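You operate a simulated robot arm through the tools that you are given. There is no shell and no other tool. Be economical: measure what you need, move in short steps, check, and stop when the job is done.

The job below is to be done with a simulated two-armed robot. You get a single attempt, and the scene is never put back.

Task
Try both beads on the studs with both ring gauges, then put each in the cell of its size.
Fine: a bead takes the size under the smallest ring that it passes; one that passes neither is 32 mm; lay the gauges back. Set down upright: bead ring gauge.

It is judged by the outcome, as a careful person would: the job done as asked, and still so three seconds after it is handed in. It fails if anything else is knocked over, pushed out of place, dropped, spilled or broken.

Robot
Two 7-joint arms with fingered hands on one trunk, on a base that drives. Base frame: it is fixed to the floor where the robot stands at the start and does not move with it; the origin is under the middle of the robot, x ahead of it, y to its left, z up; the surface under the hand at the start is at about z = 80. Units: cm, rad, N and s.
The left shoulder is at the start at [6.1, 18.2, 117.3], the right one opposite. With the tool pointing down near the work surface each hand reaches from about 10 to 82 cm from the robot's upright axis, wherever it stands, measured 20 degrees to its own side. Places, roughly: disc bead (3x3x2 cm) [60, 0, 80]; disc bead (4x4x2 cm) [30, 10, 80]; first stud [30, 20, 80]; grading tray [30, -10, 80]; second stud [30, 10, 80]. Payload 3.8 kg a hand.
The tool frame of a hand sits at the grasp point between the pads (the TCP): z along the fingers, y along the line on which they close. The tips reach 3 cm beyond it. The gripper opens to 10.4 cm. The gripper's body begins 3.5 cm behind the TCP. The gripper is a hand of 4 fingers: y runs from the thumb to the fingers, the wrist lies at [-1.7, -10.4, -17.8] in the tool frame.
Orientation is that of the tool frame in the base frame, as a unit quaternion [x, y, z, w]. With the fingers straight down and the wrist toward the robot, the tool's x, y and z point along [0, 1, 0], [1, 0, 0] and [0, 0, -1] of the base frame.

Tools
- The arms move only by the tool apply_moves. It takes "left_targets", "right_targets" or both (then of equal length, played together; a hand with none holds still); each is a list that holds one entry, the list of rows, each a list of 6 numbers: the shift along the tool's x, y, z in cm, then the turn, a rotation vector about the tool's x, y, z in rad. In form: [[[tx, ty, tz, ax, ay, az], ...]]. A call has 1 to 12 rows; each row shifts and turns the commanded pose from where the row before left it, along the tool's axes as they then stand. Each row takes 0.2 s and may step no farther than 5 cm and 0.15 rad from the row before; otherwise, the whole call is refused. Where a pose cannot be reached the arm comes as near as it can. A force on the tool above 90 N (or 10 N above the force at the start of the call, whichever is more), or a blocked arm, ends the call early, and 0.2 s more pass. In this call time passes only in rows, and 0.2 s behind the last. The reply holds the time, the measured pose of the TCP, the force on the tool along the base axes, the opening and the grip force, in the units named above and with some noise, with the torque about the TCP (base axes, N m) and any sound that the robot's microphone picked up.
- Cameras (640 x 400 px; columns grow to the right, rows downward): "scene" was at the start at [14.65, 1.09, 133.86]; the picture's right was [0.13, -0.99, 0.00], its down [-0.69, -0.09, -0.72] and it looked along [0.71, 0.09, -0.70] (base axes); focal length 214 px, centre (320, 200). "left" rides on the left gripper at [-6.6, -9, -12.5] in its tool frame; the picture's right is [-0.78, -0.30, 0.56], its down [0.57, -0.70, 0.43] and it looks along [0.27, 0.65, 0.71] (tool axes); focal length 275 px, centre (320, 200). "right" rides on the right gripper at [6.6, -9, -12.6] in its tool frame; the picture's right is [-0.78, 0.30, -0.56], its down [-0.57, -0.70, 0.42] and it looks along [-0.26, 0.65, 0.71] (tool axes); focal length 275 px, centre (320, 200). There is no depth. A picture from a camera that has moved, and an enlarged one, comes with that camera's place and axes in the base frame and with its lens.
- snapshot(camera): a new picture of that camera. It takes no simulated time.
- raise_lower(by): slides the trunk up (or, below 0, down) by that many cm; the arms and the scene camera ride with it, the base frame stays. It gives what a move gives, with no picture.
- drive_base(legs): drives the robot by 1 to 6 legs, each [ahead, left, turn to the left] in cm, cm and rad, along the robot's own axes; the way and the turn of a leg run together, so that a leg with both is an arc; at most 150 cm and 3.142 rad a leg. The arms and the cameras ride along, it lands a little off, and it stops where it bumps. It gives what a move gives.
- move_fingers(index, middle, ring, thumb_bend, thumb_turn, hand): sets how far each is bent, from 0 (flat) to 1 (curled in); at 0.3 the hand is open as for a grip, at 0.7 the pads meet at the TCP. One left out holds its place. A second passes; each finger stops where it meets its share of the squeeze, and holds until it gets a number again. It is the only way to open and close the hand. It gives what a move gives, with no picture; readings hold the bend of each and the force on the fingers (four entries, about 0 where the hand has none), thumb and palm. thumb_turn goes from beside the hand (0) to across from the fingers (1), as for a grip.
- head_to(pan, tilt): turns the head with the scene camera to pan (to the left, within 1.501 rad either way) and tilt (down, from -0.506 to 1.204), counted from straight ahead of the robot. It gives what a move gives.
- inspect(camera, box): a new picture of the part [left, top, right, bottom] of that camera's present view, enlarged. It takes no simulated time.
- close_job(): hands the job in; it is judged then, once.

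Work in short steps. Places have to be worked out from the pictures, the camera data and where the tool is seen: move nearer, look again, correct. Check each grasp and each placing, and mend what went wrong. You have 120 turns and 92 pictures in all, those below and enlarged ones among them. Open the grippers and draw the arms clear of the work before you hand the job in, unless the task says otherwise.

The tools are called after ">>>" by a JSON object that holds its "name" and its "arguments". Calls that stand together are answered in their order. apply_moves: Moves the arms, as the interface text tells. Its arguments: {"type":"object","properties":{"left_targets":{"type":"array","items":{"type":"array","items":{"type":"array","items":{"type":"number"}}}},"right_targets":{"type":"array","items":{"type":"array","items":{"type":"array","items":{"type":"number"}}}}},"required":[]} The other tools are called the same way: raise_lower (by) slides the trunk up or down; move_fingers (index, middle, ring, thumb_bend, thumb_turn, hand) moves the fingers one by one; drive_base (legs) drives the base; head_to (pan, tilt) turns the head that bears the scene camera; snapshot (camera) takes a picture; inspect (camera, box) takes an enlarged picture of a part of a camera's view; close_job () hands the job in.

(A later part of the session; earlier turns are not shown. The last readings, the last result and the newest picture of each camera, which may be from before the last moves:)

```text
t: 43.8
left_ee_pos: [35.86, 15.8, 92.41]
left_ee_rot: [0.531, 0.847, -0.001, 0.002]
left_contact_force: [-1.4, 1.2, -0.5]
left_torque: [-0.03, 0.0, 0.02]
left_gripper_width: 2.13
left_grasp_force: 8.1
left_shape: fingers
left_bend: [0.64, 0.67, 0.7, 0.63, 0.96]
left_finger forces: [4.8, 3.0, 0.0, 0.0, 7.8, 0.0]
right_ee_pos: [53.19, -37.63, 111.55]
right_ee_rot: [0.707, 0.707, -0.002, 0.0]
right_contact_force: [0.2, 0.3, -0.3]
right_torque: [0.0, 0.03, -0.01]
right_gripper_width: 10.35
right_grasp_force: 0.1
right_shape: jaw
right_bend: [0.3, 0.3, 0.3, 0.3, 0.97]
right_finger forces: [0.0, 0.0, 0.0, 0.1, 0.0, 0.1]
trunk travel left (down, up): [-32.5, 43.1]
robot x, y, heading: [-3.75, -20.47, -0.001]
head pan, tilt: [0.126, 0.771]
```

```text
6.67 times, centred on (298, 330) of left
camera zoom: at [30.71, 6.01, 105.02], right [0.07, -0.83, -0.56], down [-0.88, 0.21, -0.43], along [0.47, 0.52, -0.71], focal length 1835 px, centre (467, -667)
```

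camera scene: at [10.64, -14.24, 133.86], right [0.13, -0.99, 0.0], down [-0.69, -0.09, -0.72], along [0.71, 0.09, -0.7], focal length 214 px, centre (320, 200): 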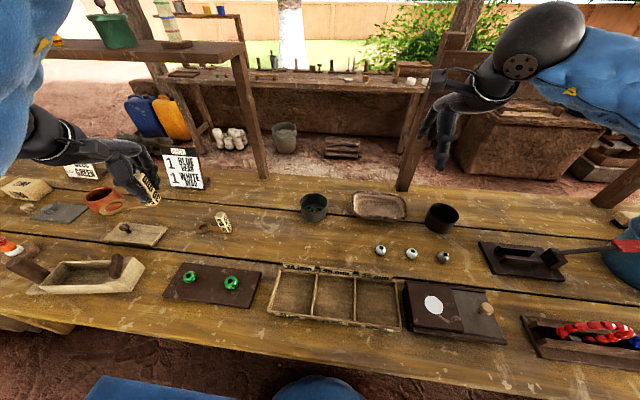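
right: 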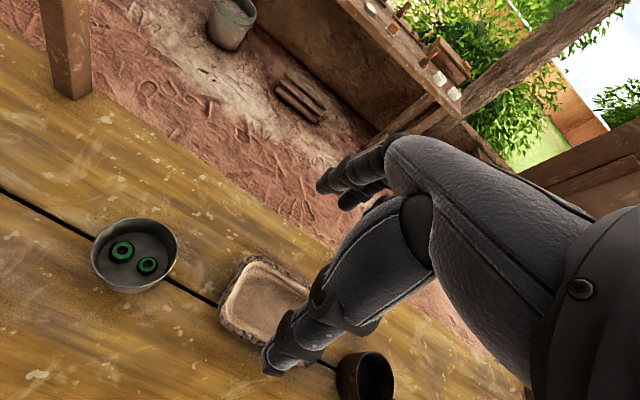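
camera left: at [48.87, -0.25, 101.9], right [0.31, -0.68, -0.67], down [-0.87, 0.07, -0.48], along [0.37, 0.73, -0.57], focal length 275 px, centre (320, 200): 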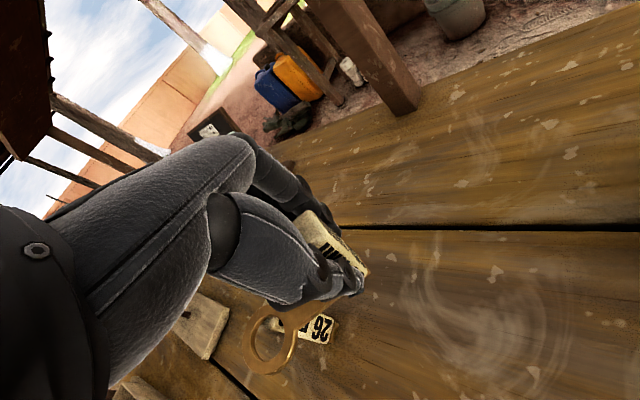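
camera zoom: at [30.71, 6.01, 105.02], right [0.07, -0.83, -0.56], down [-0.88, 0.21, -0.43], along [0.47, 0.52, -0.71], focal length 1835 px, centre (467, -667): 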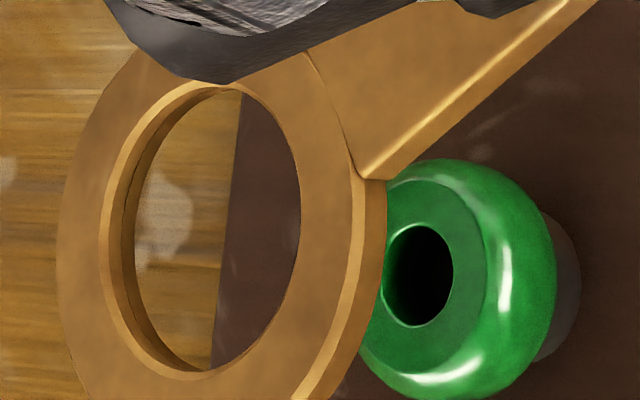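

The ring (31.31, 21.03) lies close to the bead (31.09, 21.10). I trim by (-0.22, +0.07) and lower 2 cm.

>>> {"name": "apply_moves", "arguments": {"left_targets": [[[0.16, -0.17, 0.4, 0, 0, 0], [0, 0, 0.8, 0, 0, 0], [0, 0, 0.8, 0, 0, 0]]]}}

>>> {"name": "inspect", "arguments": {"camera": "scene", "box": [144, 255, 192, 285]}}

>>> {"name": "inspect", "arguments": {"camera": "left", "box": [250, 300, 346, 360]}}

```text
t: 44.6
left_ee_pos: [35.58, 15.77, 90.36]
left_ee_rot: [0.532, 0.847, 0.0, 0.0]
left_contact_force: [-0.1, -0.4, -0.3]
left_torque: [0.0, 0.0, 0.03]
left_gripper_width: 2.12
left_grasp_force: 7.5
left_shape: fingers
left_bend: [0.64, 0.67, 0.7, 0.63, 0.96]
left_finger forces: [4.8, 2.9, 0.0, 0.0, 7.7, 0.0]
right_ee_pos: [53.04, -37.64, 111.48]
right_ee_rot: [0.707, 0.707, -0.001, -0.001]
right_contact_force: [-0.7, -0.6, -0.1]
right_torque: [0.01, 0.01, -0.03]
right_gripper_width: 10.37
right_grasp_force: 0.0
right_shape: jaw
right_bend: [0.3, 0.3, 0.3, 0.3, 0.97]
right_finger forces: [0.0, 0.0, 0.0, 0.0, 0.0, 0.1]
trunk travel left (down, up): [-32.5, 43.1]
robot x, y, heading: [-3.98, -20.15, 0.002]
head pan, tilt: [0.126, 0.771]
```

```text
13.33 times, centred on (168, 270) of scene
camera zoom: at [10.72, -19.16, 133.85], right [0.13, -0.99, 0.0], down [-0.69, -0.09, -0.72], along [0.71, 0.09, -0.7], focal length 2860 px, centre (2347, -733)
```

zoom: 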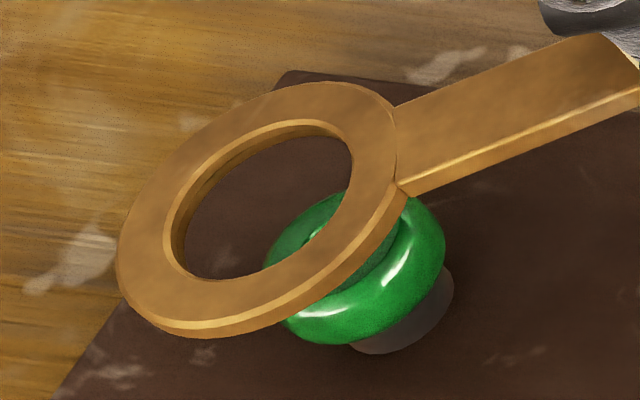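

```text
6.67 times, centred on (298, 330) of left
camera zoom: at [30.49, 6.06, 103.03], right [0.07, -0.83, -0.56], down [-0.88, 0.21, -0.43], along [0.47, 0.52, -0.71], focal length 1835 px, centre (467, -667)
```

zoom: 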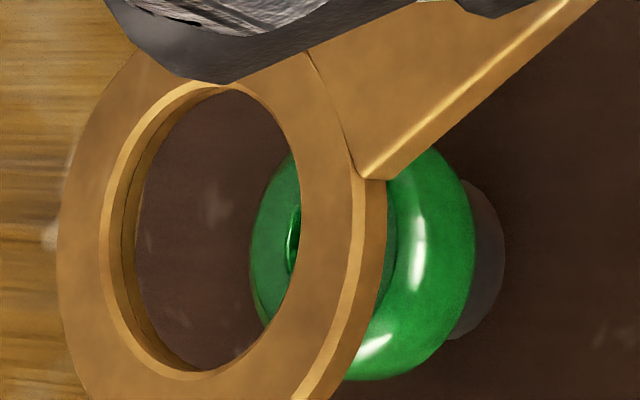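

With the full ring now in view it sits at (31.12, 21.8), against the bead at (31.05, 21.1). I shift it about 0.7 cm to the right and check.

>>> {"name": "apply_moves", "arguments": {"left_targets": [[[-0.6, -0.36, 0, 0, 0, 0], [0, 0, 0.4, 0, 0, 0]]]}}

>>> {"name": "inspect", "arguments": {"camera": "scene", "box": [152, 258, 200, 288]}}

>>> {"name": "inspect", "arguments": {"camera": "left", "box": [250, 300, 346, 360]}}

```text
t: 45.2
left_ee_pos: [35.44, 15.48, 90.07]
left_ee_rot: [0.532, 0.847, -0.001, 0.001]
left_contact_force: [-0.4, -0.4, -1.4]
left_torque: [-0.03, -0.03, -0.04]
left_gripper_width: 2.08
left_grasp_force: 7.8
left_shape: fingers
left_bend: [0.64, 0.67, 0.7, 0.63, 0.96]
left_finger forces: [4.8, 3.0, 0.0, 0.1, 7.8, 0.0]
left hand out of reach, approached as far as the arm can: row 1
right_ee_pos: [53.17, -37.62, 111.51]
right_ee_rot: [0.707, 0.707, -0.001, -0.001]
right_contact_force: [0.0, -0.5, -0.2]
right_torque: [0.0, 0.04, 0.01]
right_gripper_width: 10.38
right_grasp_force: 0.0
right_shape: jaw
right_bend: [0.3, 0.3, 0.3, 0.3, 0.97]
right_finger forces: [0.1, 0.0, 0.0, 0.0, 0.0, 0.1]
trunk travel left (down, up): [-32.5, 43.1]
robot x, y, heading: [-3.97, -20.18, 0.004]
head pan, tilt: [0.126, 0.771]
```

```text
13.33 times, centred on (176, 273) of scene
camera zoom: at [10.72, -19.16, 133.85], right [0.13, -0.99, 0.0], down [-0.69, -0.09, -0.72], along [0.71, 0.09, -0.7], focal length 2860 px, centre (2240, -773)
```

zoom: 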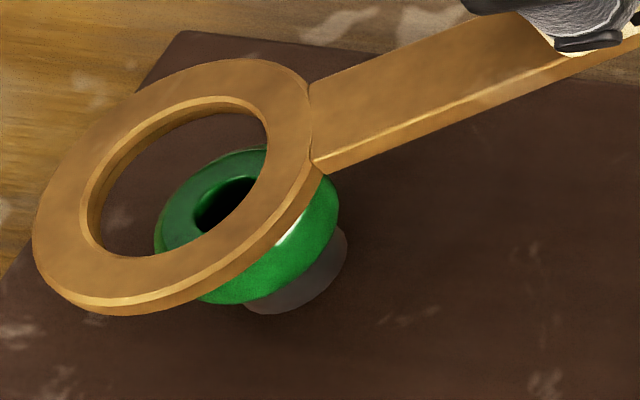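

```text
6.67 times, centred on (298, 330) of left
camera zoom: at [30.38, 5.76, 102.65], right [0.07, -0.83, -0.56], down [-0.88, 0.21, -0.43], along [0.47, 0.52, -0.71], focal length 1835 px, centre (467, -667)
```

zoom: 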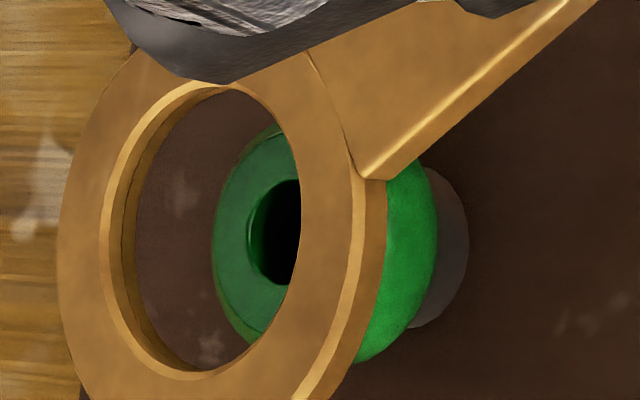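

The arm is at its limit again; both views say the ring still needs (+0.08, -0.30). I lift 2 cm, strafe the base 4 cm right for slack, and move the hand 3.7 cm back to the left.

>>> {"name": "apply_moves", "arguments": {"left_targets": [[[0, 0, -2, 0, 0, 0]]]}}

>>> {"name": "drive_base", "arguments": {"legs": [[0, -4, 0]]}}

>>> {"name": "apply_moves", "arguments": {"left_targets": [[[1.65, 0.82, 0, 0, 0, 0], [1.65, 0.82, 0, 0, 0, 0], [0, 0, 1.5, 0, 0, 0]]]}}

>>> {"name": "inspect", "arguments": {"camera": "scene", "box": [128, 250, 192, 290]}}

>>> {"name": "inspect", "arguments": {"camera": "left", "box": [250, 300, 346, 360]}}

```text
t: 45.6
left_ee_pos: [35.49, 15.64, 92.16]
left_ee_rot: [0.531, 0.847, 0.0, 0.001]
left_contact_force: [-0.7, 0.3, -1.3]
left_torque: [-0.01, -0.01, -0.01]
left_gripper_width: 2.06
left_grasp_force: 7.7
left_shape: fingers
left_bend: [0.64, 0.67, 0.7, 0.63, 0.96]
left_finger forces: [4.8, 3.0, 0.1, 0.0, 7.7, 0.1]
right_ee_pos: [53.15, -37.73, 111.69]
right_ee_rot: [0.707, 0.707, 0.0, -0.001]
right_contact_force: [-0.7, 0.9, 0.5]
right_torque: [0.06, 0.0, 0.01]
right_gripper_width: 10.39
right_grasp_force: 0.1
right_shape: jaw
right_bend: [0.3, 0.3, 0.3, 0.3, 0.97]
right_finger forces: [0.0, 0.0, 0.1, 0.0, 0.0, 0.0]
trunk travel left (down, up): [-32.5, 43.1]
robot x, y, heading: [-3.7, -20.12, -0.002]
head pan, tilt: [0.126, 0.771]
```

```text
t: 46.5
left_ee_pos: [35.46, 11.45, 92.24]
left_ee_rot: [0.531, 0.847, 0.0, 0.0]
left_contact_force: [-0.3, 0.3, -0.1]
left_torque: [0.04, 0.01, 0.01]
left_gripper_width: 2.12
left_grasp_force: 7.9
left_shape: fingers
left_bend: [0.64, 0.67, 0.7, 0.63, 0.96]
left_finger forces: [4.8, 2.9, 0.1, 0.1, 7.8, 0.0]
right_ee_pos: [53.14, -41.89, 111.62]
right_ee_rot: [0.708, 0.706, 0.0, -0.001]
right_contact_force: [-0.1, -0.8, 0.6]
right_torque: [0.04, -0.03, 0.0]
right_gripper_width: 10.35
right_grasp_force: 0.2
right_shape: jaw
right_bend: [0.3, 0.3, 0.3, 0.3, 0.97]
right_finger forces: [0.0, 0.1, 0.1, 0.0, 0.0, 0.1]
trunk travel left (down, up): [-32.5, 43.1]
robot x, y, heading: [-4.09, -24.15, 0.004]
head pan, tilt: [0.126, 0.771]
```

```text
t: 47.2
left_ee_pos: [35.65, 15.31, 90.59]
left_ee_rot: [0.532, 0.847, 0.0, 0.001]
left_contact_force: [-1.0, 0.6, -0.3]
left_torque: [-0.02, -0.02, -0.01]
left_gripper_width: 2.11
left_grasp_force: 7.6
left_shape: fingers
left_bend: [0.64, 0.67, 0.7, 0.63, 0.96]
left_finger forces: [4.7, 3.0, 0.0, 0.1, 7.8, 0.1]
right_ee_pos: [53.25, -41.74, 111.62]
right_ee_rot: [0.707, 0.708, 0.0, -0.001]
right_contact_force: [-0.1, -0.2, -0.5]
right_torque: [0.01, 0.01, -0.03]
right_gripper_width: 10.37
right_grasp_force: 0.0
right_shape: jaw
right_bend: [0.3, 0.3, 0.3, 0.3, 0.97]
right_finger forces: [0.0, 0.0, 0.0, 0.0, 0.1, 0.0]
trunk travel left (down, up): [-32.5, 43.1]
robot x, y, heading: [-3.8, -24.27, 0.003]
head pan, tilt: [0.126, 0.771]
```

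```text
10.00 times, centred on (160, 270) of scene
camera zoom: at [10.74, -23.17, 133.85], right [0.13, -0.99, 0.0], down [-0.69, -0.09, -0.72], along [0.71, 0.09, -0.7], focal length 2145 px, centre (1920, -500)
```

zoom: 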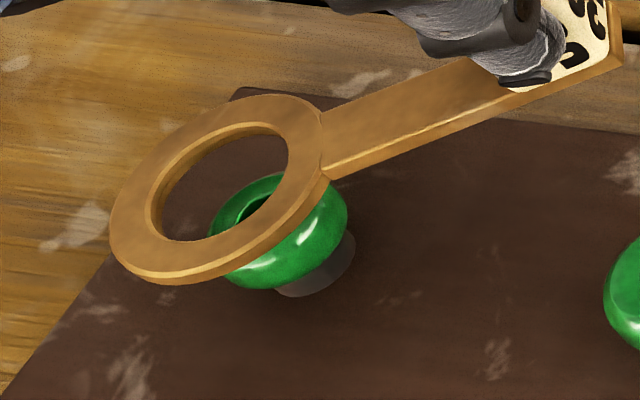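

```text
6.67 times, centred on (298, 330) of left
camera zoom: at [30.43, 5.53, 103.22], right [0.07, -0.83, -0.56], down [-0.88, 0.21, -0.43], along [0.47, 0.52, -0.71], focal length 1835 px, centre (467, -667)
```

zoom: 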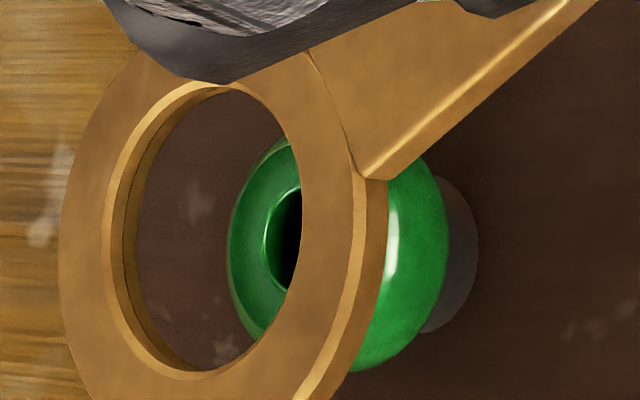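

Both views now agree within 1 mm. I trim by (+0.08, -0.04) and lower 1.5 cm, until the bead's top enters the ring.

>>> {"name": "apply_moves", "arguments": {"left_targets": [[[-0.07, 0.055, 0.5, 0, 0, 0], [0, 0, 0.4, 0, 0, 0], [0, 0, 0.4, 0, 0, 0], [0, 0, 0.3, 0, 0, 0]]]}}

>>> {"name": "inspect", "arguments": {"camera": "left", "box": [250, 300, 346, 360]}}

>>> {"name": "inspect", "arguments": {"camera": "scene", "box": [138, 255, 186, 285]}}

```text
t: 48.2
left_ee_pos: [35.6, 15.18, 89.0]
left_ee_rot: [0.531, 0.847, -0.001, 0.001]
left_contact_force: [-0.2, 0.3, -0.2]
left_torque: [0.01, 0.01, 0.0]
left_gripper_width: 2.11
left_grasp_force: 7.6
left_shape: fingers
left_bend: [0.64, 0.67, 0.7, 0.63, 0.96]
left_finger forces: [4.9, 3.0, 0.0, 0.1, 8.0, 0.0]
right_ee_pos: [53.18, -41.63, 111.59]
right_ee_rot: [0.708, 0.707, -0.001, -0.001]
right_contact_force: [0.0, 0.1, -0.5]
right_torque: [0.01, -0.01, -0.01]
right_gripper_width: 10.37
right_grasp_force: 0.0
right_shape: jaw
right_bend: [0.3, 0.3, 0.3, 0.3, 0.97]
right_finger forces: [0.1, 0.0, 0.0, 0.0, 0.1, 0.0]
trunk travel left (down, up): [-32.5, 43.1]
robot x, y, heading: [-3.64, -24.41, -0.003]
head pan, tilt: [0.126, 0.771]
```

```text
6.67 times, centred on (298, 330) of left
camera zoom: at [30.52, 5.44, 101.57], right [0.07, -0.83, -0.56], down [-0.88, 0.21, -0.43], along [0.47, 0.52, -0.71], focal length 1835 px, centre (467, -667)
```

zoom: 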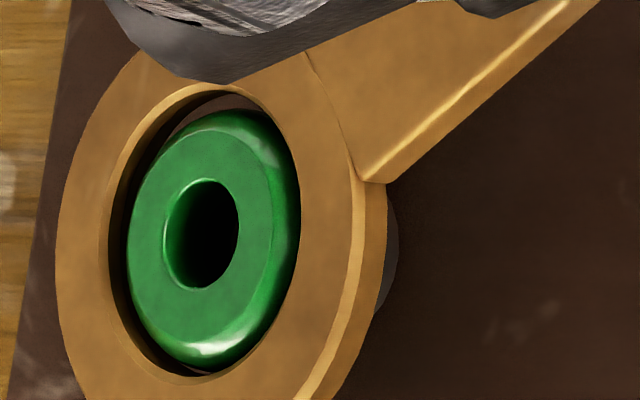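

```text
13.33 times, centred on (162, 270) of scene
camera zoom: at [10.71, -23.15, 133.86], right [0.13, -0.99, 0.0], down [-0.69, -0.09, -0.72], along [0.71, 0.09, -0.7], focal length 2860 px, centre (2427, -733)
```

zoom: 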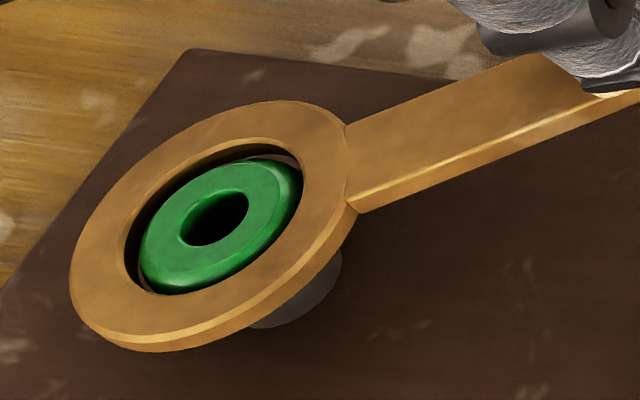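

The bead sits inside the 30 ring with a small gap all round. I keep lowering in small steps to see it pass the widest part.

>>> {"name": "apply_moves", "arguments": {"left_targets": [[[0, 0, 0.2, 0, 0, 0], [0, 0, 0.2, 0, 0, 0], [0, 0, 0.2, 0, 0, 0], [0, 0, 0.2, 0, 0, 0], [0, 0, 0.2, 0, 0, 0]]]}}

>>> {"name": "inspect", "arguments": {"camera": "scene", "box": [138, 255, 186, 285]}}

```text
t: 49.5
left_ee_pos: [35.64, 15.26, 87.98]
left_ee_rot: [0.532, 0.847, 0.0, 0.001]
left_contact_force: [0.2, -0.6, -0.1]
left_torque: [0.0, -0.02, 0.02]
left_gripper_width: 2.08
left_grasp_force: 8.3
left_shape: fingers
left_bend: [0.64, 0.67, 0.7, 0.63, 0.96]
left_finger forces: [4.7, 3.2, 0.0, 0.0, 7.9, 0.0]
right_ee_pos: [53.24, -41.77, 111.64]
right_ee_rot: [0.707, 0.708, 0.0, -0.001]
right_contact_force: [-1.2, 0.1, -0.5]
right_torque: [-0.01, 0.02, 0.01]
right_gripper_width: 10.37
right_grasp_force: 0.1
right_shape: jaw
right_bend: [0.3, 0.3, 0.3, 0.3, 0.97]
right_finger forces: [0.0, 0.0, 0.0, 0.0, 0.1, 0.0]
trunk travel left (down, up): [-32.5, 43.1]
robot x, y, heading: [-4.01, -24.54, 0.006]
head pan, tilt: [0.126, 0.771]
```

```text
13.33 times, centred on (162, 270) of scene
camera zoom: at [10.71, -23.15, 133.86], right [0.13, -0.99, 0.0], down [-0.69, -0.09, -0.72], along [0.71, 0.09, -0.7], focal length 2860 px, centre (2427, -733)
```

zoom: 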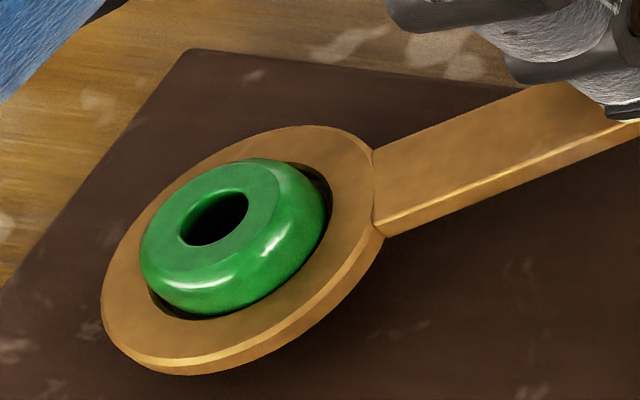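

The ring slides down round the left bead without force. I lower 0.6 cm more to bring it fully past the widest part, then lift straight off.

>>> {"name": "apply_moves", "arguments": {"left_targets": [[[0, 0, 0.2, 0, 0, 0], [0, 0, 0.2, 0, 0, 0], [0, 0, 0.2, 0, 0, 0], [0, 0, 0.1, 0, 0, 0]]]}}

>>> {"name": "inspect", "arguments": {"camera": "scene", "box": [138, 255, 186, 285]}}

```text
t: 50.5
left_ee_pos: [35.73, 15.24, 87.25]
left_ee_rot: [0.531, 0.847, -0.001, 0.0]
left_contact_force: [0.2, 0.1, -0.8]
left_torque: [-0.02, 0.0, 0.0]
left_gripper_width: 2.1
left_grasp_force: 8.2
left_shape: fingers
left_bend: [0.64, 0.67, 0.7, 0.63, 0.96]
left_finger forces: [4.8, 3.2, 0.0, 0.1, 7.9, 0.0]
right_ee_pos: [53.17, -41.6, 111.55]
right_ee_rot: [0.707, 0.707, -0.001, -0.001]
right_contact_force: [-0.2, 0.1, -1.0]
right_torque: [0.04, 0.0, 0.04]
right_gripper_width: 10.37
right_grasp_force: 0.0
right_shape: jaw
right_bend: [0.3, 0.3, 0.3, 0.3, 0.97]
right_finger forces: [0.0, 0.0, 0.0, 0.0, 0.0, 0.0]
trunk travel left (down, up): [-32.5, 43.1]
robot x, y, heading: [-3.83, -24.41, 0.002]
head pan, tilt: [0.126, 0.771]
```

```text
13.33 times, centred on (162, 270) of scene
camera zoom: at [10.71, -23.16, 133.86], right [0.13, -0.99, 0.0], down [-0.69, -0.09, -0.72], along [0.71, 0.09, -0.7], focal length 2860 px, centre (2427, -733)
```

zoom: 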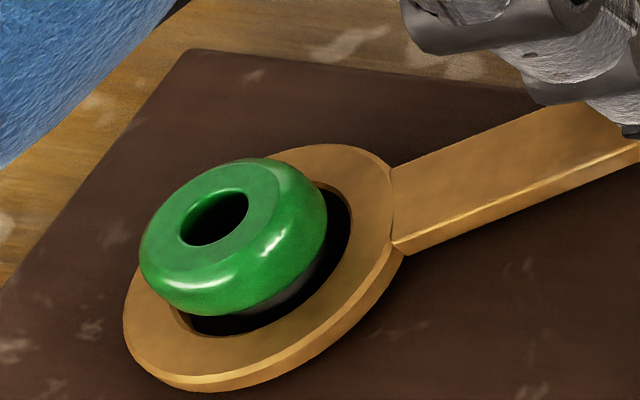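

The left bead passes the 30 ring, so it is 28 mm. I lift straight up carefully and check that the bead stays on its stud, then strafe the base 11 cm right so the ring comes over the right bead.

>>> {"name": "apply_moves", "arguments": {"left_targets": [[[0, 0, -0.4, 0, 0, 0], [0, 0, -0.6, 0, 0, 0], [0, 0, -0.8, 0, 0, 0], [0, 0, -1.2, 0, 0, 0], [0, 0, -2, 0, 0, 0]]]}}

>>> {"name": "drive_base", "arguments": {"legs": [[0, -11.0, 0]]}}

>>> {"name": "inspect", "arguments": {"camera": "scene", "box": [100, 225, 196, 285]}}

>>> {"name": "inspect", "arguments": {"camera": "left", "box": [250, 300, 346, 360]}}

```text
t: 51.6
left_ee_pos: [35.56, 15.2, 92.33]
left_ee_rot: [0.532, 0.847, -0.001, 0.0]
left_contact_force: [-0.4, -0.2, -0.5]
left_torque: [0.03, -0.04, 0.02]
left_gripper_width: 2.06
left_grasp_force: 7.9
left_shape: fingers
left_bend: [0.64, 0.67, 0.7, 0.63, 0.96]
left_finger forces: [4.8, 3.1, 0.0, 0.0, 7.9, 0.0]
right_ee_pos: [53.09, -41.63, 111.6]
right_ee_rot: [0.708, 0.706, 0.0, -0.001]
right_contact_force: [-0.2, 0.6, 0.1]
right_torque: [0.01, -0.03, 0.01]
right_gripper_width: 10.37
right_grasp_force: 0.1
right_shape: jaw
right_bend: [0.3, 0.3, 0.3, 0.3, 0.97]
right_finger forces: [0.1, 0.0, 0.0, 0.0, 0.0, 0.0]
trunk travel left (down, up): [-32.5, 43.1]
robot x, y, heading: [-4.08, -24.6, 0.002]
head pan, tilt: [0.126, 0.771]
```

```text
t: 52.8
left_ee_pos: [35.64, 4.1, 92.22]
left_ee_rot: [0.531, 0.847, 0.001, 0.0]
left_contact_force: [0.1, -0.5, -0.9]
left_torque: [0.04, 0.02, -0.01]
left_gripper_width: 2.06
left_grasp_force: 7.8
left_shape: fingers
left_bend: [0.64, 0.67, 0.7, 0.63, 0.96]
left_finger forces: [4.8, 3.2, 0.0, 0.0, 8.0, 0.1]
right_ee_pos: [53.2, -52.69, 111.56]
right_ee_rot: [0.707, 0.707, 0.0, -0.001]
right_contact_force: [0.5, -1.2, 0.5]
right_torque: [0.03, 0.01, 0.03]
right_gripper_width: 10.38
right_grasp_force: 0.1
right_shape: jaw
right_bend: [0.3, 0.3, 0.3, 0.3, 0.97]
right_finger forces: [0.0, 0.1, 0.0, 0.0, 0.0, 0.0]
trunk travel left (down, up): [-32.5, 43.1]
robot x, y, heading: [-4.11, -35.43, -0.001]
head pan, tilt: [0.126, 0.771]
```

```text
6.67 times, centred on (148, 255) of scene
camera zoom: at [10.73, -34.3, 133.86], right [0.13, -0.99, 0.0], down [-0.69, -0.09, -0.72], along [0.71, 0.09, -0.7], focal length 1430 px, centre (1467, -167)
```

zoom: 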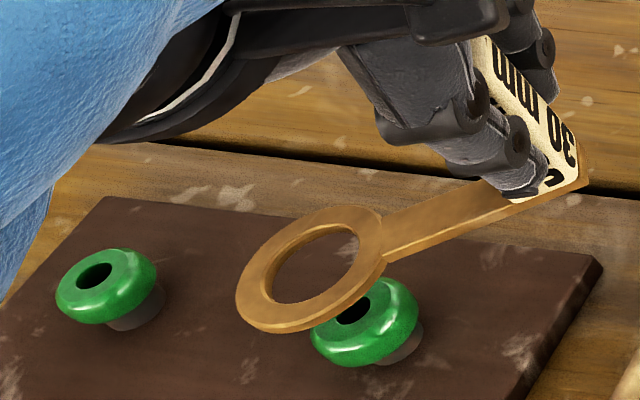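

```text
6.67 times, centred on (298, 330) of left
camera zoom: at [30.52, -5.7, 104.94], right [0.07, -0.83, -0.56], down [-0.88, 0.21, -0.43], along [0.47, 0.52, -0.71], focal length 1835 px, centre (467, -667)
```

zoom: 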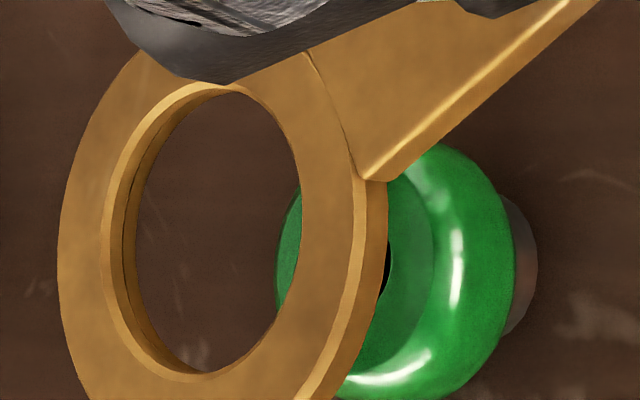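

The camera shift says the ring is (+0.07, -0.12) off the right bead's axis. I trim that and lower 2.3 cm to just above contact.

>>> {"name": "apply_moves", "arguments": {"left_targets": [[[0.14, -0.01, 0.6, 0, 0, 0], [0, 0, 0.7, 0, 0, 0], [0, 0, 0.6, 0, 0, 0], [0, 0, 0.4, 0, 0, 0]]]}}

>>> {"name": "inspect", "arguments": {"camera": "left", "box": [250, 300, 346, 360]}}

```text
t: 53.8
left_ee_pos: [35.47, 4.42, 90.03]
left_ee_rot: [0.531, 0.847, 0.0, 0.001]
left_contact_force: [0.3, -0.5, -0.9]
left_torque: [0.0, 0.0, 0.0]
left_gripper_width: 2.11
left_grasp_force: 8.2
left_shape: fingers
left_bend: [0.64, 0.67, 0.7, 0.63, 0.96]
left_finger forces: [4.8, 3.2, 0.0, 0.0, 7.9, 0.0]
right_ee_pos: [53.06, -52.71, 111.54]
right_ee_rot: [0.707, 0.707, 0.0, -0.001]
right_contact_force: [-0.2, 0.6, -0.2]
right_torque: [0.01, 0.0, 0.01]
right_gripper_width: 10.38
right_grasp_force: 0.0
right_shape: jaw
right_bend: [0.3, 0.3, 0.3, 0.3, 0.97]
right_finger forces: [0.0, 0.0, 0.0, 0.0, 0.0, 0.0]
trunk travel left (down, up): [-32.5, 43.1]
robot x, y, heading: [-3.96, -35.35, 0.005]
head pan, tilt: [0.126, 0.771]
```

```text
6.67 times, centred on (298, 330) of left
camera zoom: at [30.41, -5.43, 102.58], right [0.07, -0.83, -0.56], down [-0.88, 0.21, -0.43], along [0.47, 0.52, -0.71], focal length 1835 px, centre (467, -667)
```

zoom: 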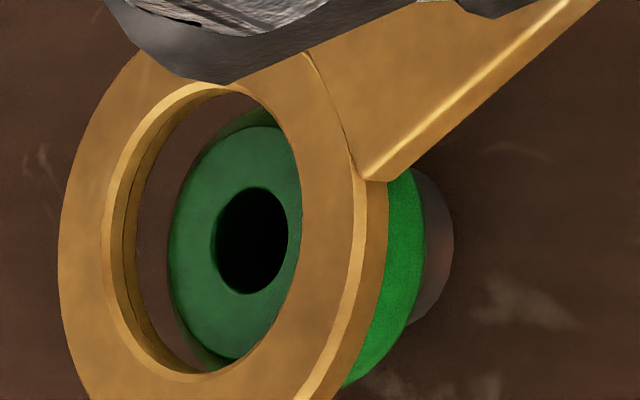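

The ring needs about -0.18 cm in y. I trim that and lower gently until it touches or passes.

>>> {"name": "apply_moves", "arguments": {"left_targets": [[[-0.16, -0.08, 0.2, 0, 0, 0], [0, 0, 0.2, 0, 0, 0], [0, 0, 0.2, 0, 0, 0], [0, 0, 0.15, 0, 0, 0], [0, 0, 0.15, 0, 0, 0]]]}}

>>> {"name": "inspect", "arguments": {"camera": "left", "box": [250, 300, 346, 360]}}

```text
t: 55.0
left_ee_pos: [35.71, 4.07, 89.13]
left_ee_rot: [0.531, 0.848, 0.001, 0.001]
left_contact_force: [1.3, -1.3, 1.3]
left_torque: [-0.05, 0.01, 0.0]
left_gripper_width: 2.13
left_grasp_force: 7.7
left_shape: fingers
left_bend: [0.64, 0.67, 0.7, 0.63, 0.96]
left_finger forces: [4.7, 3.4, 0.0, 0.1, 8.0, 0.1]
right_ee_pos: [53.22, -52.71, 111.57]
right_ee_rot: [0.707, 0.707, -0.001, -0.001]
right_contact_force: [0.0, -0.1, -0.7]
right_torque: [-0.01, 0.03, -0.02]
right_gripper_width: 10.38
right_grasp_force: 0.0
right_shape: jaw
right_bend: [0.3, 0.3, 0.3, 0.3, 0.97]
right_finger forces: [0.0, 0.0, 0.0, 0.0, 0.0, 0.0]
trunk travel left (down, up): [-32.5, 43.1]
robot x, y, heading: [-3.7, -35.05, -0.002]
head pan, tilt: [0.126, 0.771]
```

```text
6.67 times, centred on (298, 330) of left
camera zoom: at [30.48, -5.65, 101.73], right [0.07, -0.83, -0.56], down [-0.88, 0.21, -0.43], along [0.47, 0.52, -0.71], focal length 1835 px, centre (467, -667)
```

zoom: 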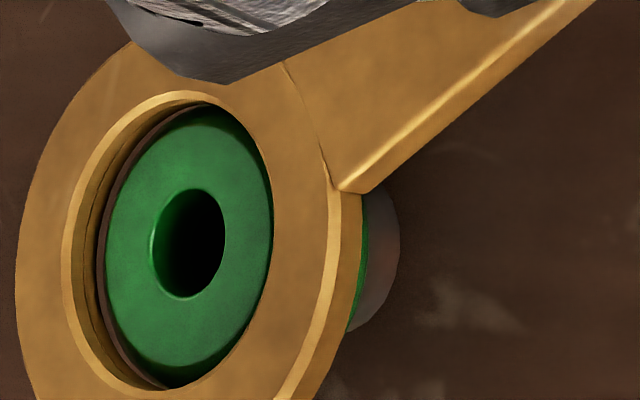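

The ring has stopped on the bead but is slightly off-centre (gap on one side). I lift 0.4 cm, shift 0.15 cm and try again, to be sure it is the size and not the misalignment.

>>> {"name": "apply_moves", "arguments": {"left_targets": [[[0, 0, -0.5, 0, 0, 0], [-0.135, -0.065, 0, 0, 0, 0], [0, 0, 0.2, 0, 0, 0], [0, 0, 0.2, 0, 0, 0], [0, 0, 0.2, 0, 0, 0]]]}}

>>> {"name": "inspect", "arguments": {"camera": "left", "box": [250, 300, 346, 360]}}

```text
t: 56.2
left_ee_pos: [35.57, 4.1, 88.95]
left_ee_rot: [0.531, 0.847, 0.001, 0.001]
left_contact_force: [1.1, 0.0, 0.6]
left_torque: [0.03, 0.03, -0.02]
left_gripper_width: 2.11
left_grasp_force: 8.0
left_shape: fingers
left_bend: [0.64, 0.67, 0.7, 0.63, 0.96]
left_finger forces: [4.6, 3.8, 0.0, 0.0, 8.0, 0.0]
right_ee_pos: [53.23, -52.56, 111.62]
right_ee_rot: [0.708, 0.707, -0.001, -0.001]
right_contact_force: [0.5, -0.2, 1.3]
right_torque: [-0.01, 0.01, -0.01]
right_gripper_width: 10.39
right_grasp_force: 0.0
right_shape: jaw
right_bend: [0.3, 0.3, 0.3, 0.3, 0.97]
right_finger forces: [0.1, 0.0, 0.0, 0.0, 0.0, 0.1]
trunk travel left (down, up): [-32.5, 43.1]
robot x, y, heading: [-4.11, -35.2, 0.003]
head pan, tilt: [0.126, 0.771]
```

```text
6.67 times, centred on (298, 330) of left
camera zoom: at [30.47, -5.78, 101.6], right [0.07, -0.83, -0.56], down [-0.88, 0.21, -0.43], along [0.47, 0.52, -0.71], focal length 1835 px, centre (467, -667)
```

zoom: 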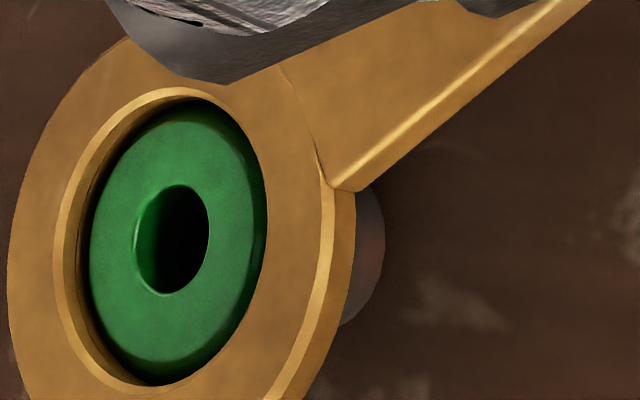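

Well centred, the 30 ring still rests on top and the gauge only pivots up: the right bead passes neither, so it is 32 mm. I lift off, carry the gauge back to (48.4, 3.4) and turn it to its old heading.

>>> {"name": "apply_moves", "arguments": {"left_targets": [[[0, 0, -0.5, 0, 0, 0], [0, 0, -2.5, 0, 0, 0], [0, 0, -3, 0, 0, 0], [-2.05, 3.8, 0, 0, 0, 0], [-2.05, 3.8, 0, 0, 0, 0], [-2.05, 3.8, 0, 0, 0, 0], [0, 0, 0, 0, 0, 0.145], [0, 0, 0, 0, 0, 0.145], [0, 0, 0, 0, 0, 0.145], [0, 0, 0, 0, 0, 0.145]]]}}

>>> {"name": "snapshot", "arguments": {"camera": "scene"}}

```text
t: 58.4
left_ee_pos: [48.55, 3.33, 95.02]
left_ee_rot: [0.753, 0.658, 0.0, 0.001]
left_contact_force: [0.2, -0.6, 0.2]
left_torque: [0.01, 0.04, -0.01]
left_gripper_width: 2.09
left_grasp_force: 7.5
left_shape: fingers
left_bend: [0.64, 0.67, 0.7, 0.63, 0.96]
left_finger forces: [4.8, 3.2, 0.0, 0.0, 8.0, 0.0]
right_ee_pos: [53.27, -52.49, 111.64]
right_ee_rot: [0.708, 0.707, -0.002, 0.0]
right_contact_force: [-0.1, -0.2, 0.4]
right_torque: [0.02, 0.01, -0.01]
right_gripper_width: 10.42
right_grasp_force: 0.0
right_shape: jaw
right_bend: [0.3, 0.3, 0.3, 0.3, 0.97]
right_finger forces: [0.0, 0.0, 0.0, 0.0, 0.1, 0.0]
trunk travel left (down, up): [-32.5, 43.1]
robot x, y, heading: [-4.07, -35.47, 0.004]
head pan, tilt: [0.126, 0.771]
```

```text
20 pictures are left
camera scene: at [10.78, -34.09, 133.85], right [0.13, -0.99, 0.0], down [-0.69, -0.09, -0.72], along [0.71, 0.09, -0.7], focal length 214 px, centre (320, 200)
```

scene: 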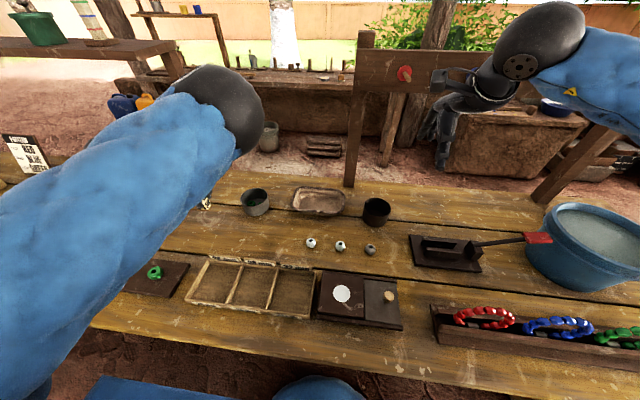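

The gauge is over its old place at the right heading. I lower 8.7 cm and then creep onto the table.

>>> {"name": "apply_moves", "arguments": {"left_targets": [[[0, 0, 3, 0, 0, 0], [0, 0, 3, 0, 0, 0], [0, 0, 2, 0, 0, 0], [0, 0, 0.5, 0, 0, 0], [0, 0, 0.3, 0, 0, 0]]]}}

>>> {"name": "apply_moves", "arguments": {"left_targets": [[[0, 0, 0.15, 0, 0, 0], [0, 0, 0.15, 0, 0, 0], [0, 0, 0.1, 0, 0, 0]]]}}

>>> {"name": "inspect", "arguments": {"camera": "left", "box": [240, 200, 400, 370]}}

```text
t: 59.6
left_ee_pos: [48.49, 3.54, 86.11]
left_ee_rot: [0.752, 0.66, 0.0, 0.001]
left_contact_force: [0.0, 0.6, -0.4]
left_torque: [0.0, 0.0, -0.02]
left_gripper_width: 2.11
left_grasp_force: 8.2
left_shape: fingers
left_bend: [0.64, 0.67, 0.7, 0.63, 0.96]
left_finger forces: [4.8, 3.2, 0.0, 0.0, 8.0, 0.0]
right_ee_pos: [53.34, -52.58, 111.6]
right_ee_rot: [0.707, 0.707, 0.0, 0.0]
right_contact_force: [-0.6, 0.8, 0.7]
right_torque: [0.02, -0.05, -0.01]
right_gripper_width: 10.37
right_grasp_force: 0.1
right_shape: jaw
right_bend: [0.3, 0.3, 0.3, 0.3, 0.97]
right_finger forces: [0.0, 0.0, 0.0, 0.1, 0.0, 0.0]
trunk travel left (down, up): [-32.5, 43.1]
robot x, y, heading: [-3.65, -35.16, -0.002]
head pan, tilt: [0.126, 0.771]
```

```text
t: 60.4
left_ee_pos: [48.52, 3.35, 85.79]
left_ee_rot: [0.751, 0.66, -0.001, 0.0]
left_contact_force: [0.7, -0.6, 0.3]
left_torque: [-0.01, -0.01, 0.03]
left_gripper_width: 2.08
left_grasp_force: 7.4
left_shape: fingers
left_bend: [0.64, 0.67, 0.7, 0.63, 0.96]
left_finger forces: [4.8, 3.2, 0.0, 0.0, 8.0, 0.0]
right_ee_pos: [53.13, -52.56, 111.64]
right_ee_rot: [0.707, 0.707, -0.001, -0.001]
right_contact_force: [0.6, -0.1, -0.8]
right_torque: [-0.01, 0.01, -0.01]
right_gripper_width: 10.39
right_grasp_force: 0.1
right_shape: jaw
right_bend: [0.3, 0.3, 0.3, 0.3, 0.97]
right_finger forces: [0.0, 0.0, 0.1, 0.1, 0.0, 0.0]
trunk travel left (down, up): [-32.5, 43.1]
robot x, y, heading: [-3.85, -35.27, 0.004]
head pan, tilt: [0.126, 0.771]
```

```text
2.35 times, centred on (320, 285) of left
camera zoom: at [38.85, -1.88, 98.39], right [-0.39, -0.73, -0.56], down [-0.62, 0.66, -0.43], along [0.68, 0.18, -0.71], focal length 648 px, centre (320, 0)
```

zoom: 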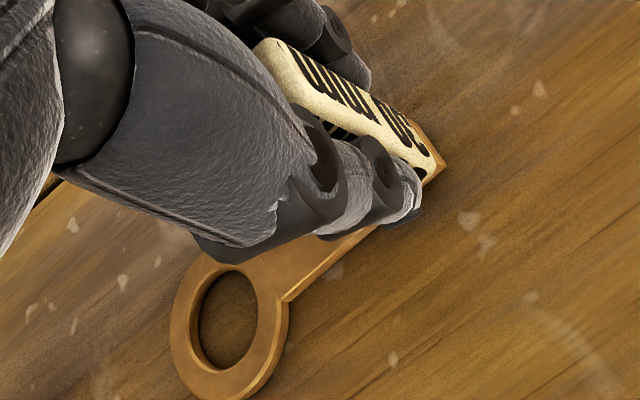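

Close to touching. I creep 0.15 cm more to feel the table, then release.

>>> {"name": "apply_moves", "arguments": {"left_targets": [[[0, 0, 0.1, 0, 0, 0], [0, 0, 0.08, 0, 0, 0]]]}}

>>> {"name": "move_fingers", "arguments": {"hand": "left", "index": 0.3, "middle": 0.3, "ring": 0.3, "thumb_bend": 0.3}}

>>> {"name": "apply_moves", "arguments": {"left_targets": [[[0, 0, -2, 0, 0, 0], [0, 0, -4, 0, 0, 0], [0, 0, -4, 0, 0, 0]]]}}

>>> {"name": "snapshot", "arguments": {"camera": "left"}}

```text
t: 61.0
left_ee_pos: [48.57, 3.43, 85.59]
left_ee_rot: [0.751, 0.66, 0.001, 0.001]
left_contact_force: [-0.9, 0.0, 0.4]
left_torque: [0.0, 0.02, 0.01]
left_gripper_width: 2.08
left_grasp_force: 8.1
left_shape: fingers
left_bend: [0.64, 0.67, 0.7, 0.63, 0.96]
left_finger forces: [4.7, 3.2, 0.1, 0.0, 7.9, 0.0]
right_ee_pos: [53.28, -52.72, 111.7]
right_ee_rot: [0.707, 0.707, 0.0, 0.0]
right_contact_force: [-0.1, 0.6, 0.0]
right_torque: [0.02, -0.02, 0.01]
right_gripper_width: 10.39
right_grasp_force: 0.1
right_shape: jaw
right_bend: [0.3, 0.3, 0.3, 0.3, 0.97]
right_finger forces: [0.0, 0.0, 0.1, 0.1, 0.0, 0.1]
trunk travel left (down, up): [-32.5, 43.1]
robot x, y, heading: [-4.29, -35.32, -0.002]
head pan, tilt: [0.126, 0.771]
```

```text
t: 62.0
left_ee_pos: [48.47, 3.49, 85.7]
left_ee_rot: [0.751, 0.66, 0.001, 0.0]
left_contact_force: [-0.7, 0.1, -0.3]
left_torque: [-0.03, 0.01, 0.0]
left_gripper_width: 10.41
left_grasp_force: 0.1
left_shape: fingers
left_bend: [0.3, 0.3, 0.3, 0.3, 0.97]
left_finger forces: [0.0, 0.0, 0.0, 0.0, 0.0, 0.0]
right_ee_pos: [53.2, -52.67, 111.56]
right_ee_rot: [0.707, 0.707, -0.001, -0.001]
right_contact_force: [-0.3, -0.2, 0.5]
right_torque: [0.01, -0.01, 0.02]
right_gripper_width: 10.37
right_grasp_force: 0.2
right_shape: jaw
right_bend: [0.3, 0.3, 0.3, 0.3, 0.97]
right_finger forces: [0.1, 0.0, 0.0, 0.1, 0.1, 0.0]
trunk travel left (down, up): [-32.5, 43.1]
robot x, y, heading: [-3.9, -35.37, 0.002]
head pan, tilt: [0.126, 0.771]
```

```text
t: 62.8
left_ee_pos: [48.46, 3.33, 95.58]
left_ee_rot: [0.751, 0.66, 0.001, 0.001]
left_contact_force: [-0.7, 0.9, 0.0]
left_torque: [0.0, -0.02, 0.01]
left_gripper_width: 10.41
left_grasp_force: 0.0
left_shape: fingers
left_bend: [0.3, 0.3, 0.3, 0.3, 0.97]
left_finger forces: [0.1, 0.0, 0.0, 0.1, 0.1, 0.0]
right_ee_pos: [53.1, -52.62, 111.65]
right_ee_rot: [0.707, 0.707, -0.001, -0.001]
right_contact_force: [0.2, 0.2, 0.2]
right_torque: [0.0, -0.02, 0.02]
right_gripper_width: 10.38
right_grasp_force: 0.1
right_shape: jaw
right_bend: [0.3, 0.3, 0.3, 0.3, 0.97]
right_finger forces: [0.1, 0.0, 0.0, 0.1, 0.0, 0.0]
trunk travel left (down, up): [-32.5, 43.1]
robot x, y, heading: [-4.33, -35.19, 0.004]
head pan, tilt: [0.126, 0.771]
```

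```text
18 pictures are left
camera left: at [38.71, -1.96, 108.24], right [-0.39, -0.73, -0.56], down [-0.62, 0.66, -0.43], along [0.68, 0.18, -0.71], focal length 275 px, centre (320, 200)
```

left: 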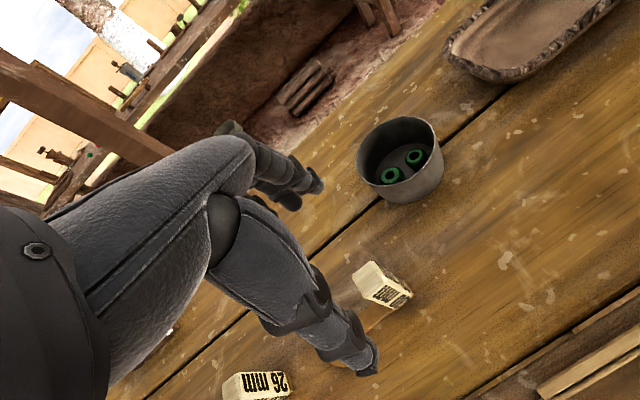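

The 30 gauge stands in its place. The right arm suits the beads better: I raise and draw back the left hand, then drive the base left so the right arm works in its comfortable region.

>>> {"name": "apply_moves", "arguments": {"left_targets": [[[0, 0, -4, 0, 0, 0], [0, 0, -4, 0, 0, 0], [0, -3.5, -2, 0, 0, 0], [0, -3.5, 0, 0, 0, 0]]]}}

>>> {"name": "drive_base", "arguments": {"legs": [[0, 52, 0]]}}

>>> {"name": "snapshot", "arguments": {"camera": "scene"}}

```text
t: 63.8
left_ee_pos: [41.4, 4.26, 105.58]
left_ee_rot: [0.752, 0.659, -0.001, 0.002]
left_contact_force: [-0.3, -0.9, -0.5]
left_torque: [-0.01, 0.01, -0.02]
left_gripper_width: 10.42
left_grasp_force: 0.1
left_shape: fingers
left_bend: [0.3, 0.3, 0.3, 0.3, 0.97]
left_finger forces: [0.0, 0.1, 0.1, 0.0, 0.1, 0.1]
right_ee_pos: [53.08, -52.59, 111.67]
right_ee_rot: [0.707, 0.707, -0.001, -0.001]
right_contact_force: [-0.3, -0.2, 0.1]
right_torque: [-0.01, 0.01, 0.03]
right_gripper_width: 10.4
right_grasp_force: 0.0
right_shape: jaw
right_bend: [0.3, 0.3, 0.3, 0.3, 0.97]
right_finger forces: [0.0, 0.0, 0.0, 0.0, 0.1, 0.1]
trunk travel left (down, up): [-32.5, 43.1]
robot x, y, heading: [-4.22, -35.2, 0.001]
head pan, tilt: [0.126, 0.771]
```

```text
t: 66.9
left_ee_pos: [40.87, 56.42, 105.53]
left_ee_rot: [0.748, 0.663, -0.001, 0.0]
left_contact_force: [1.4, -0.7, -0.1]
left_torque: [-0.02, -0.01, 0.01]
left_gripper_width: 10.43
left_grasp_force: 0.1
left_shape: fingers
left_bend: [0.3, 0.3, 0.3, 0.3, 0.97]
left_finger forces: [0.0, 0.0, 0.0, 0.0, 0.1, 0.0]
right_ee_pos: [52.95, -0.35, 111.62]
right_ee_rot: [0.704, 0.71, -0.002, 0.0]
right_contact_force: [0.2, 0.6, 0.5]
right_torque: [-0.01, 0.01, 0.02]
right_gripper_width: 10.4
right_grasp_force: 0.1
right_shape: jaw
right_bend: [0.3, 0.3, 0.3, 0.3, 0.97]
right_finger forces: [0.1, 0.0, 0.0, 0.0, 0.1, 0.0]
trunk travel left (down, up): [-32.5, 43.1]
robot x, y, heading: [-3.96, 16.06, 0.013]
head pan, tilt: [0.126, 0.771]
```

```text
17 pictures are left
camera scene: at [10.39, 17.77, 133.86], right [0.14, -0.99, 0.0], down [-0.69, -0.1, -0.72], along [0.71, 0.1, -0.7], focal length 214 px, centre (320, 200)
```

scene: 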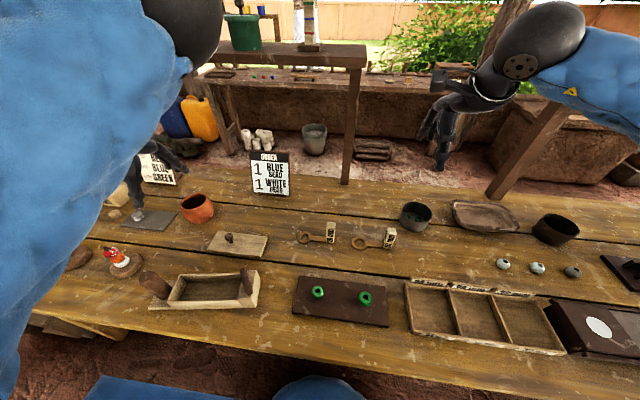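

Both gauges stand properly and the beads are on their studs. I move the right hand over the right bead (30.96, 9.93) at z ≈ 96.

>>> {"name": "apply_moves", "arguments": {"right_targets": [[[2.06, -4.4, 0, 0, 0, 0], [2.06, -4.4, 0, 0, 0, 0], [2.06, -4.4, 0, 0, 0, 0], [2.06, -4.4, 0, 0, 0, 0], [2.06, -4.4, 0, 0, 0, 0], [0, 0, 4, 0, 0, 0], [0, 0, 4, 0, 0, 0], [0, 0, 4, 0, 0, 0], [0, 0, 3, 0, 0, 0]]]}}

>>> {"name": "snapshot", "arguments": {"camera": "right"}}

```text
t: 68.9
left_ee_pos: [40.81, 56.41, 105.61]
left_ee_rot: [0.748, 0.663, 0.0, 0.001]
left_contact_force: [-0.8, 0.8, 0.2]
left_torque: [0.0, 0.0, -0.02]
left_gripper_width: 10.44
left_grasp_force: 0.2
left_shape: fingers
left_bend: [0.3, 0.3, 0.3, 0.3, 0.97]
left_finger forces: [0.0, 0.0, 0.0, 0.0, 0.0, 0.0]
right_ee_pos: [30.98, 9.81, 96.75]
right_ee_rot: [0.705, 0.709, -0.002, -0.001]
right_contact_force: [-0.9, 0.4, -0.6]
right_torque: [-0.01, -0.01, 0.0]
right_gripper_width: 10.38
right_grasp_force: 0.0
right_shape: jaw
right_bend: [0.3, 0.3, 0.3, 0.3, 0.97]
right_finger forces: [0.0, 0.0, 0.0, 0.1, 0.1, 0.0]
trunk travel left (down, up): [-32.5, 43.1]
robot x, y, heading: [-4.17, 16.93, 0.012]
head pan, tilt: [0.126, 0.771]
```

```text
16 pictures are left
camera right: at [21.83, 16.33, 109.18], right [0.3, -0.77, 0.56], down [-0.7, -0.58, -0.42], along [0.65, -0.26, -0.72], focal length 275 px, centre (320, 200)
```

right: 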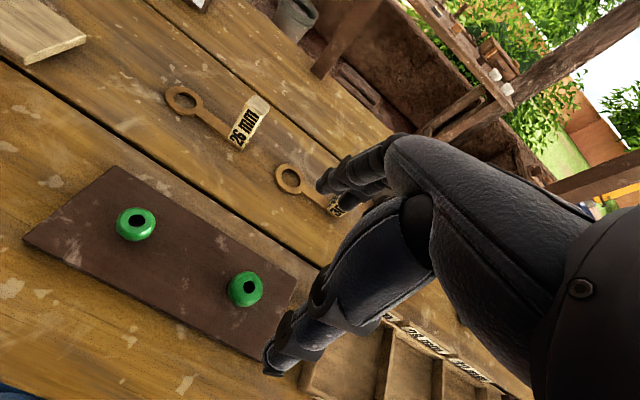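

The bead's place is confirmed at about (30.9, 10.0). I nudge 0.15 cm left and lower to TCP z ≈ 85, watching for contact.

>>> {"name": "apply_moves", "arguments": {"right_targets": [[[0.15, 0, 4, 0, 0, 0], [0, 0, 4, 0, 0, 0], [0, 0, 2.5, 0, 0, 0], [0, 0, 0.7, 0, 0, 0], [0, 0, 0.5, 0, 0, 0]]]}}

>>> {"name": "inspect", "arguments": {"camera": "right", "box": [160, 240, 400, 390]}}

```text
t: 70.1
left_ee_pos: [40.8, 56.38, 105.58]
left_ee_rot: [0.749, 0.663, 0.001, 0.001]
left_contact_force: [-0.7, -0.1, -0.4]
left_torque: [0.01, -0.02, 0.0]
left_gripper_width: 10.44
left_grasp_force: 0.1
left_shape: fingers
left_bend: [0.3, 0.3, 0.3, 0.3, 0.97]
left_finger forces: [0.1, 0.1, 0.0, 0.0, 0.1, 0.0]
right_ee_pos: [30.86, 9.7, 84.96]
right_ee_rot: [0.704, 0.71, 0.0, -0.001]
right_contact_force: [0.4, -0.5, -0.4]
right_torque: [-0.02, -0.02, 0.03]
right_gripper_width: 10.38
right_grasp_force: 0.1
right_shape: jaw
right_bend: [0.3, 0.3, 0.3, 0.3, 0.97]
right_finger forces: [0.1, 0.1, 0.0, 0.1, 0.0, 0.0]
trunk travel left (down, up): [-32.5, 43.1]
robot x, y, heading: [-4.16, 16.35, 0.009]
head pan, tilt: [0.126, 0.771]
```

```text
2.67 times, centred on (280, 315) of right
camera zoom: at [21.68, 16.31, 97.41], right [0.3, -0.77, 0.56], down [-0.7, -0.58, -0.42], along [0.65, -0.26, -0.71], focal length 734 px, centre (427, -107)
```

zoom: 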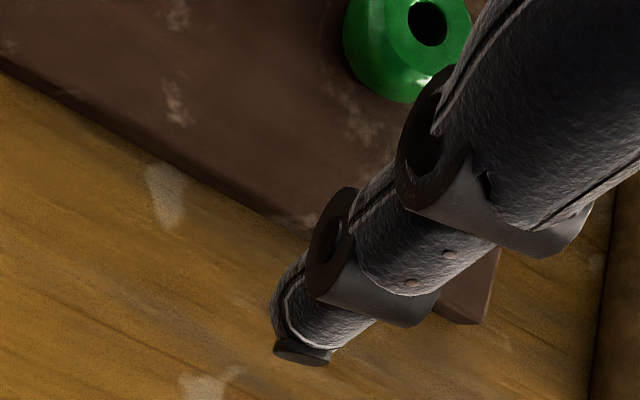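

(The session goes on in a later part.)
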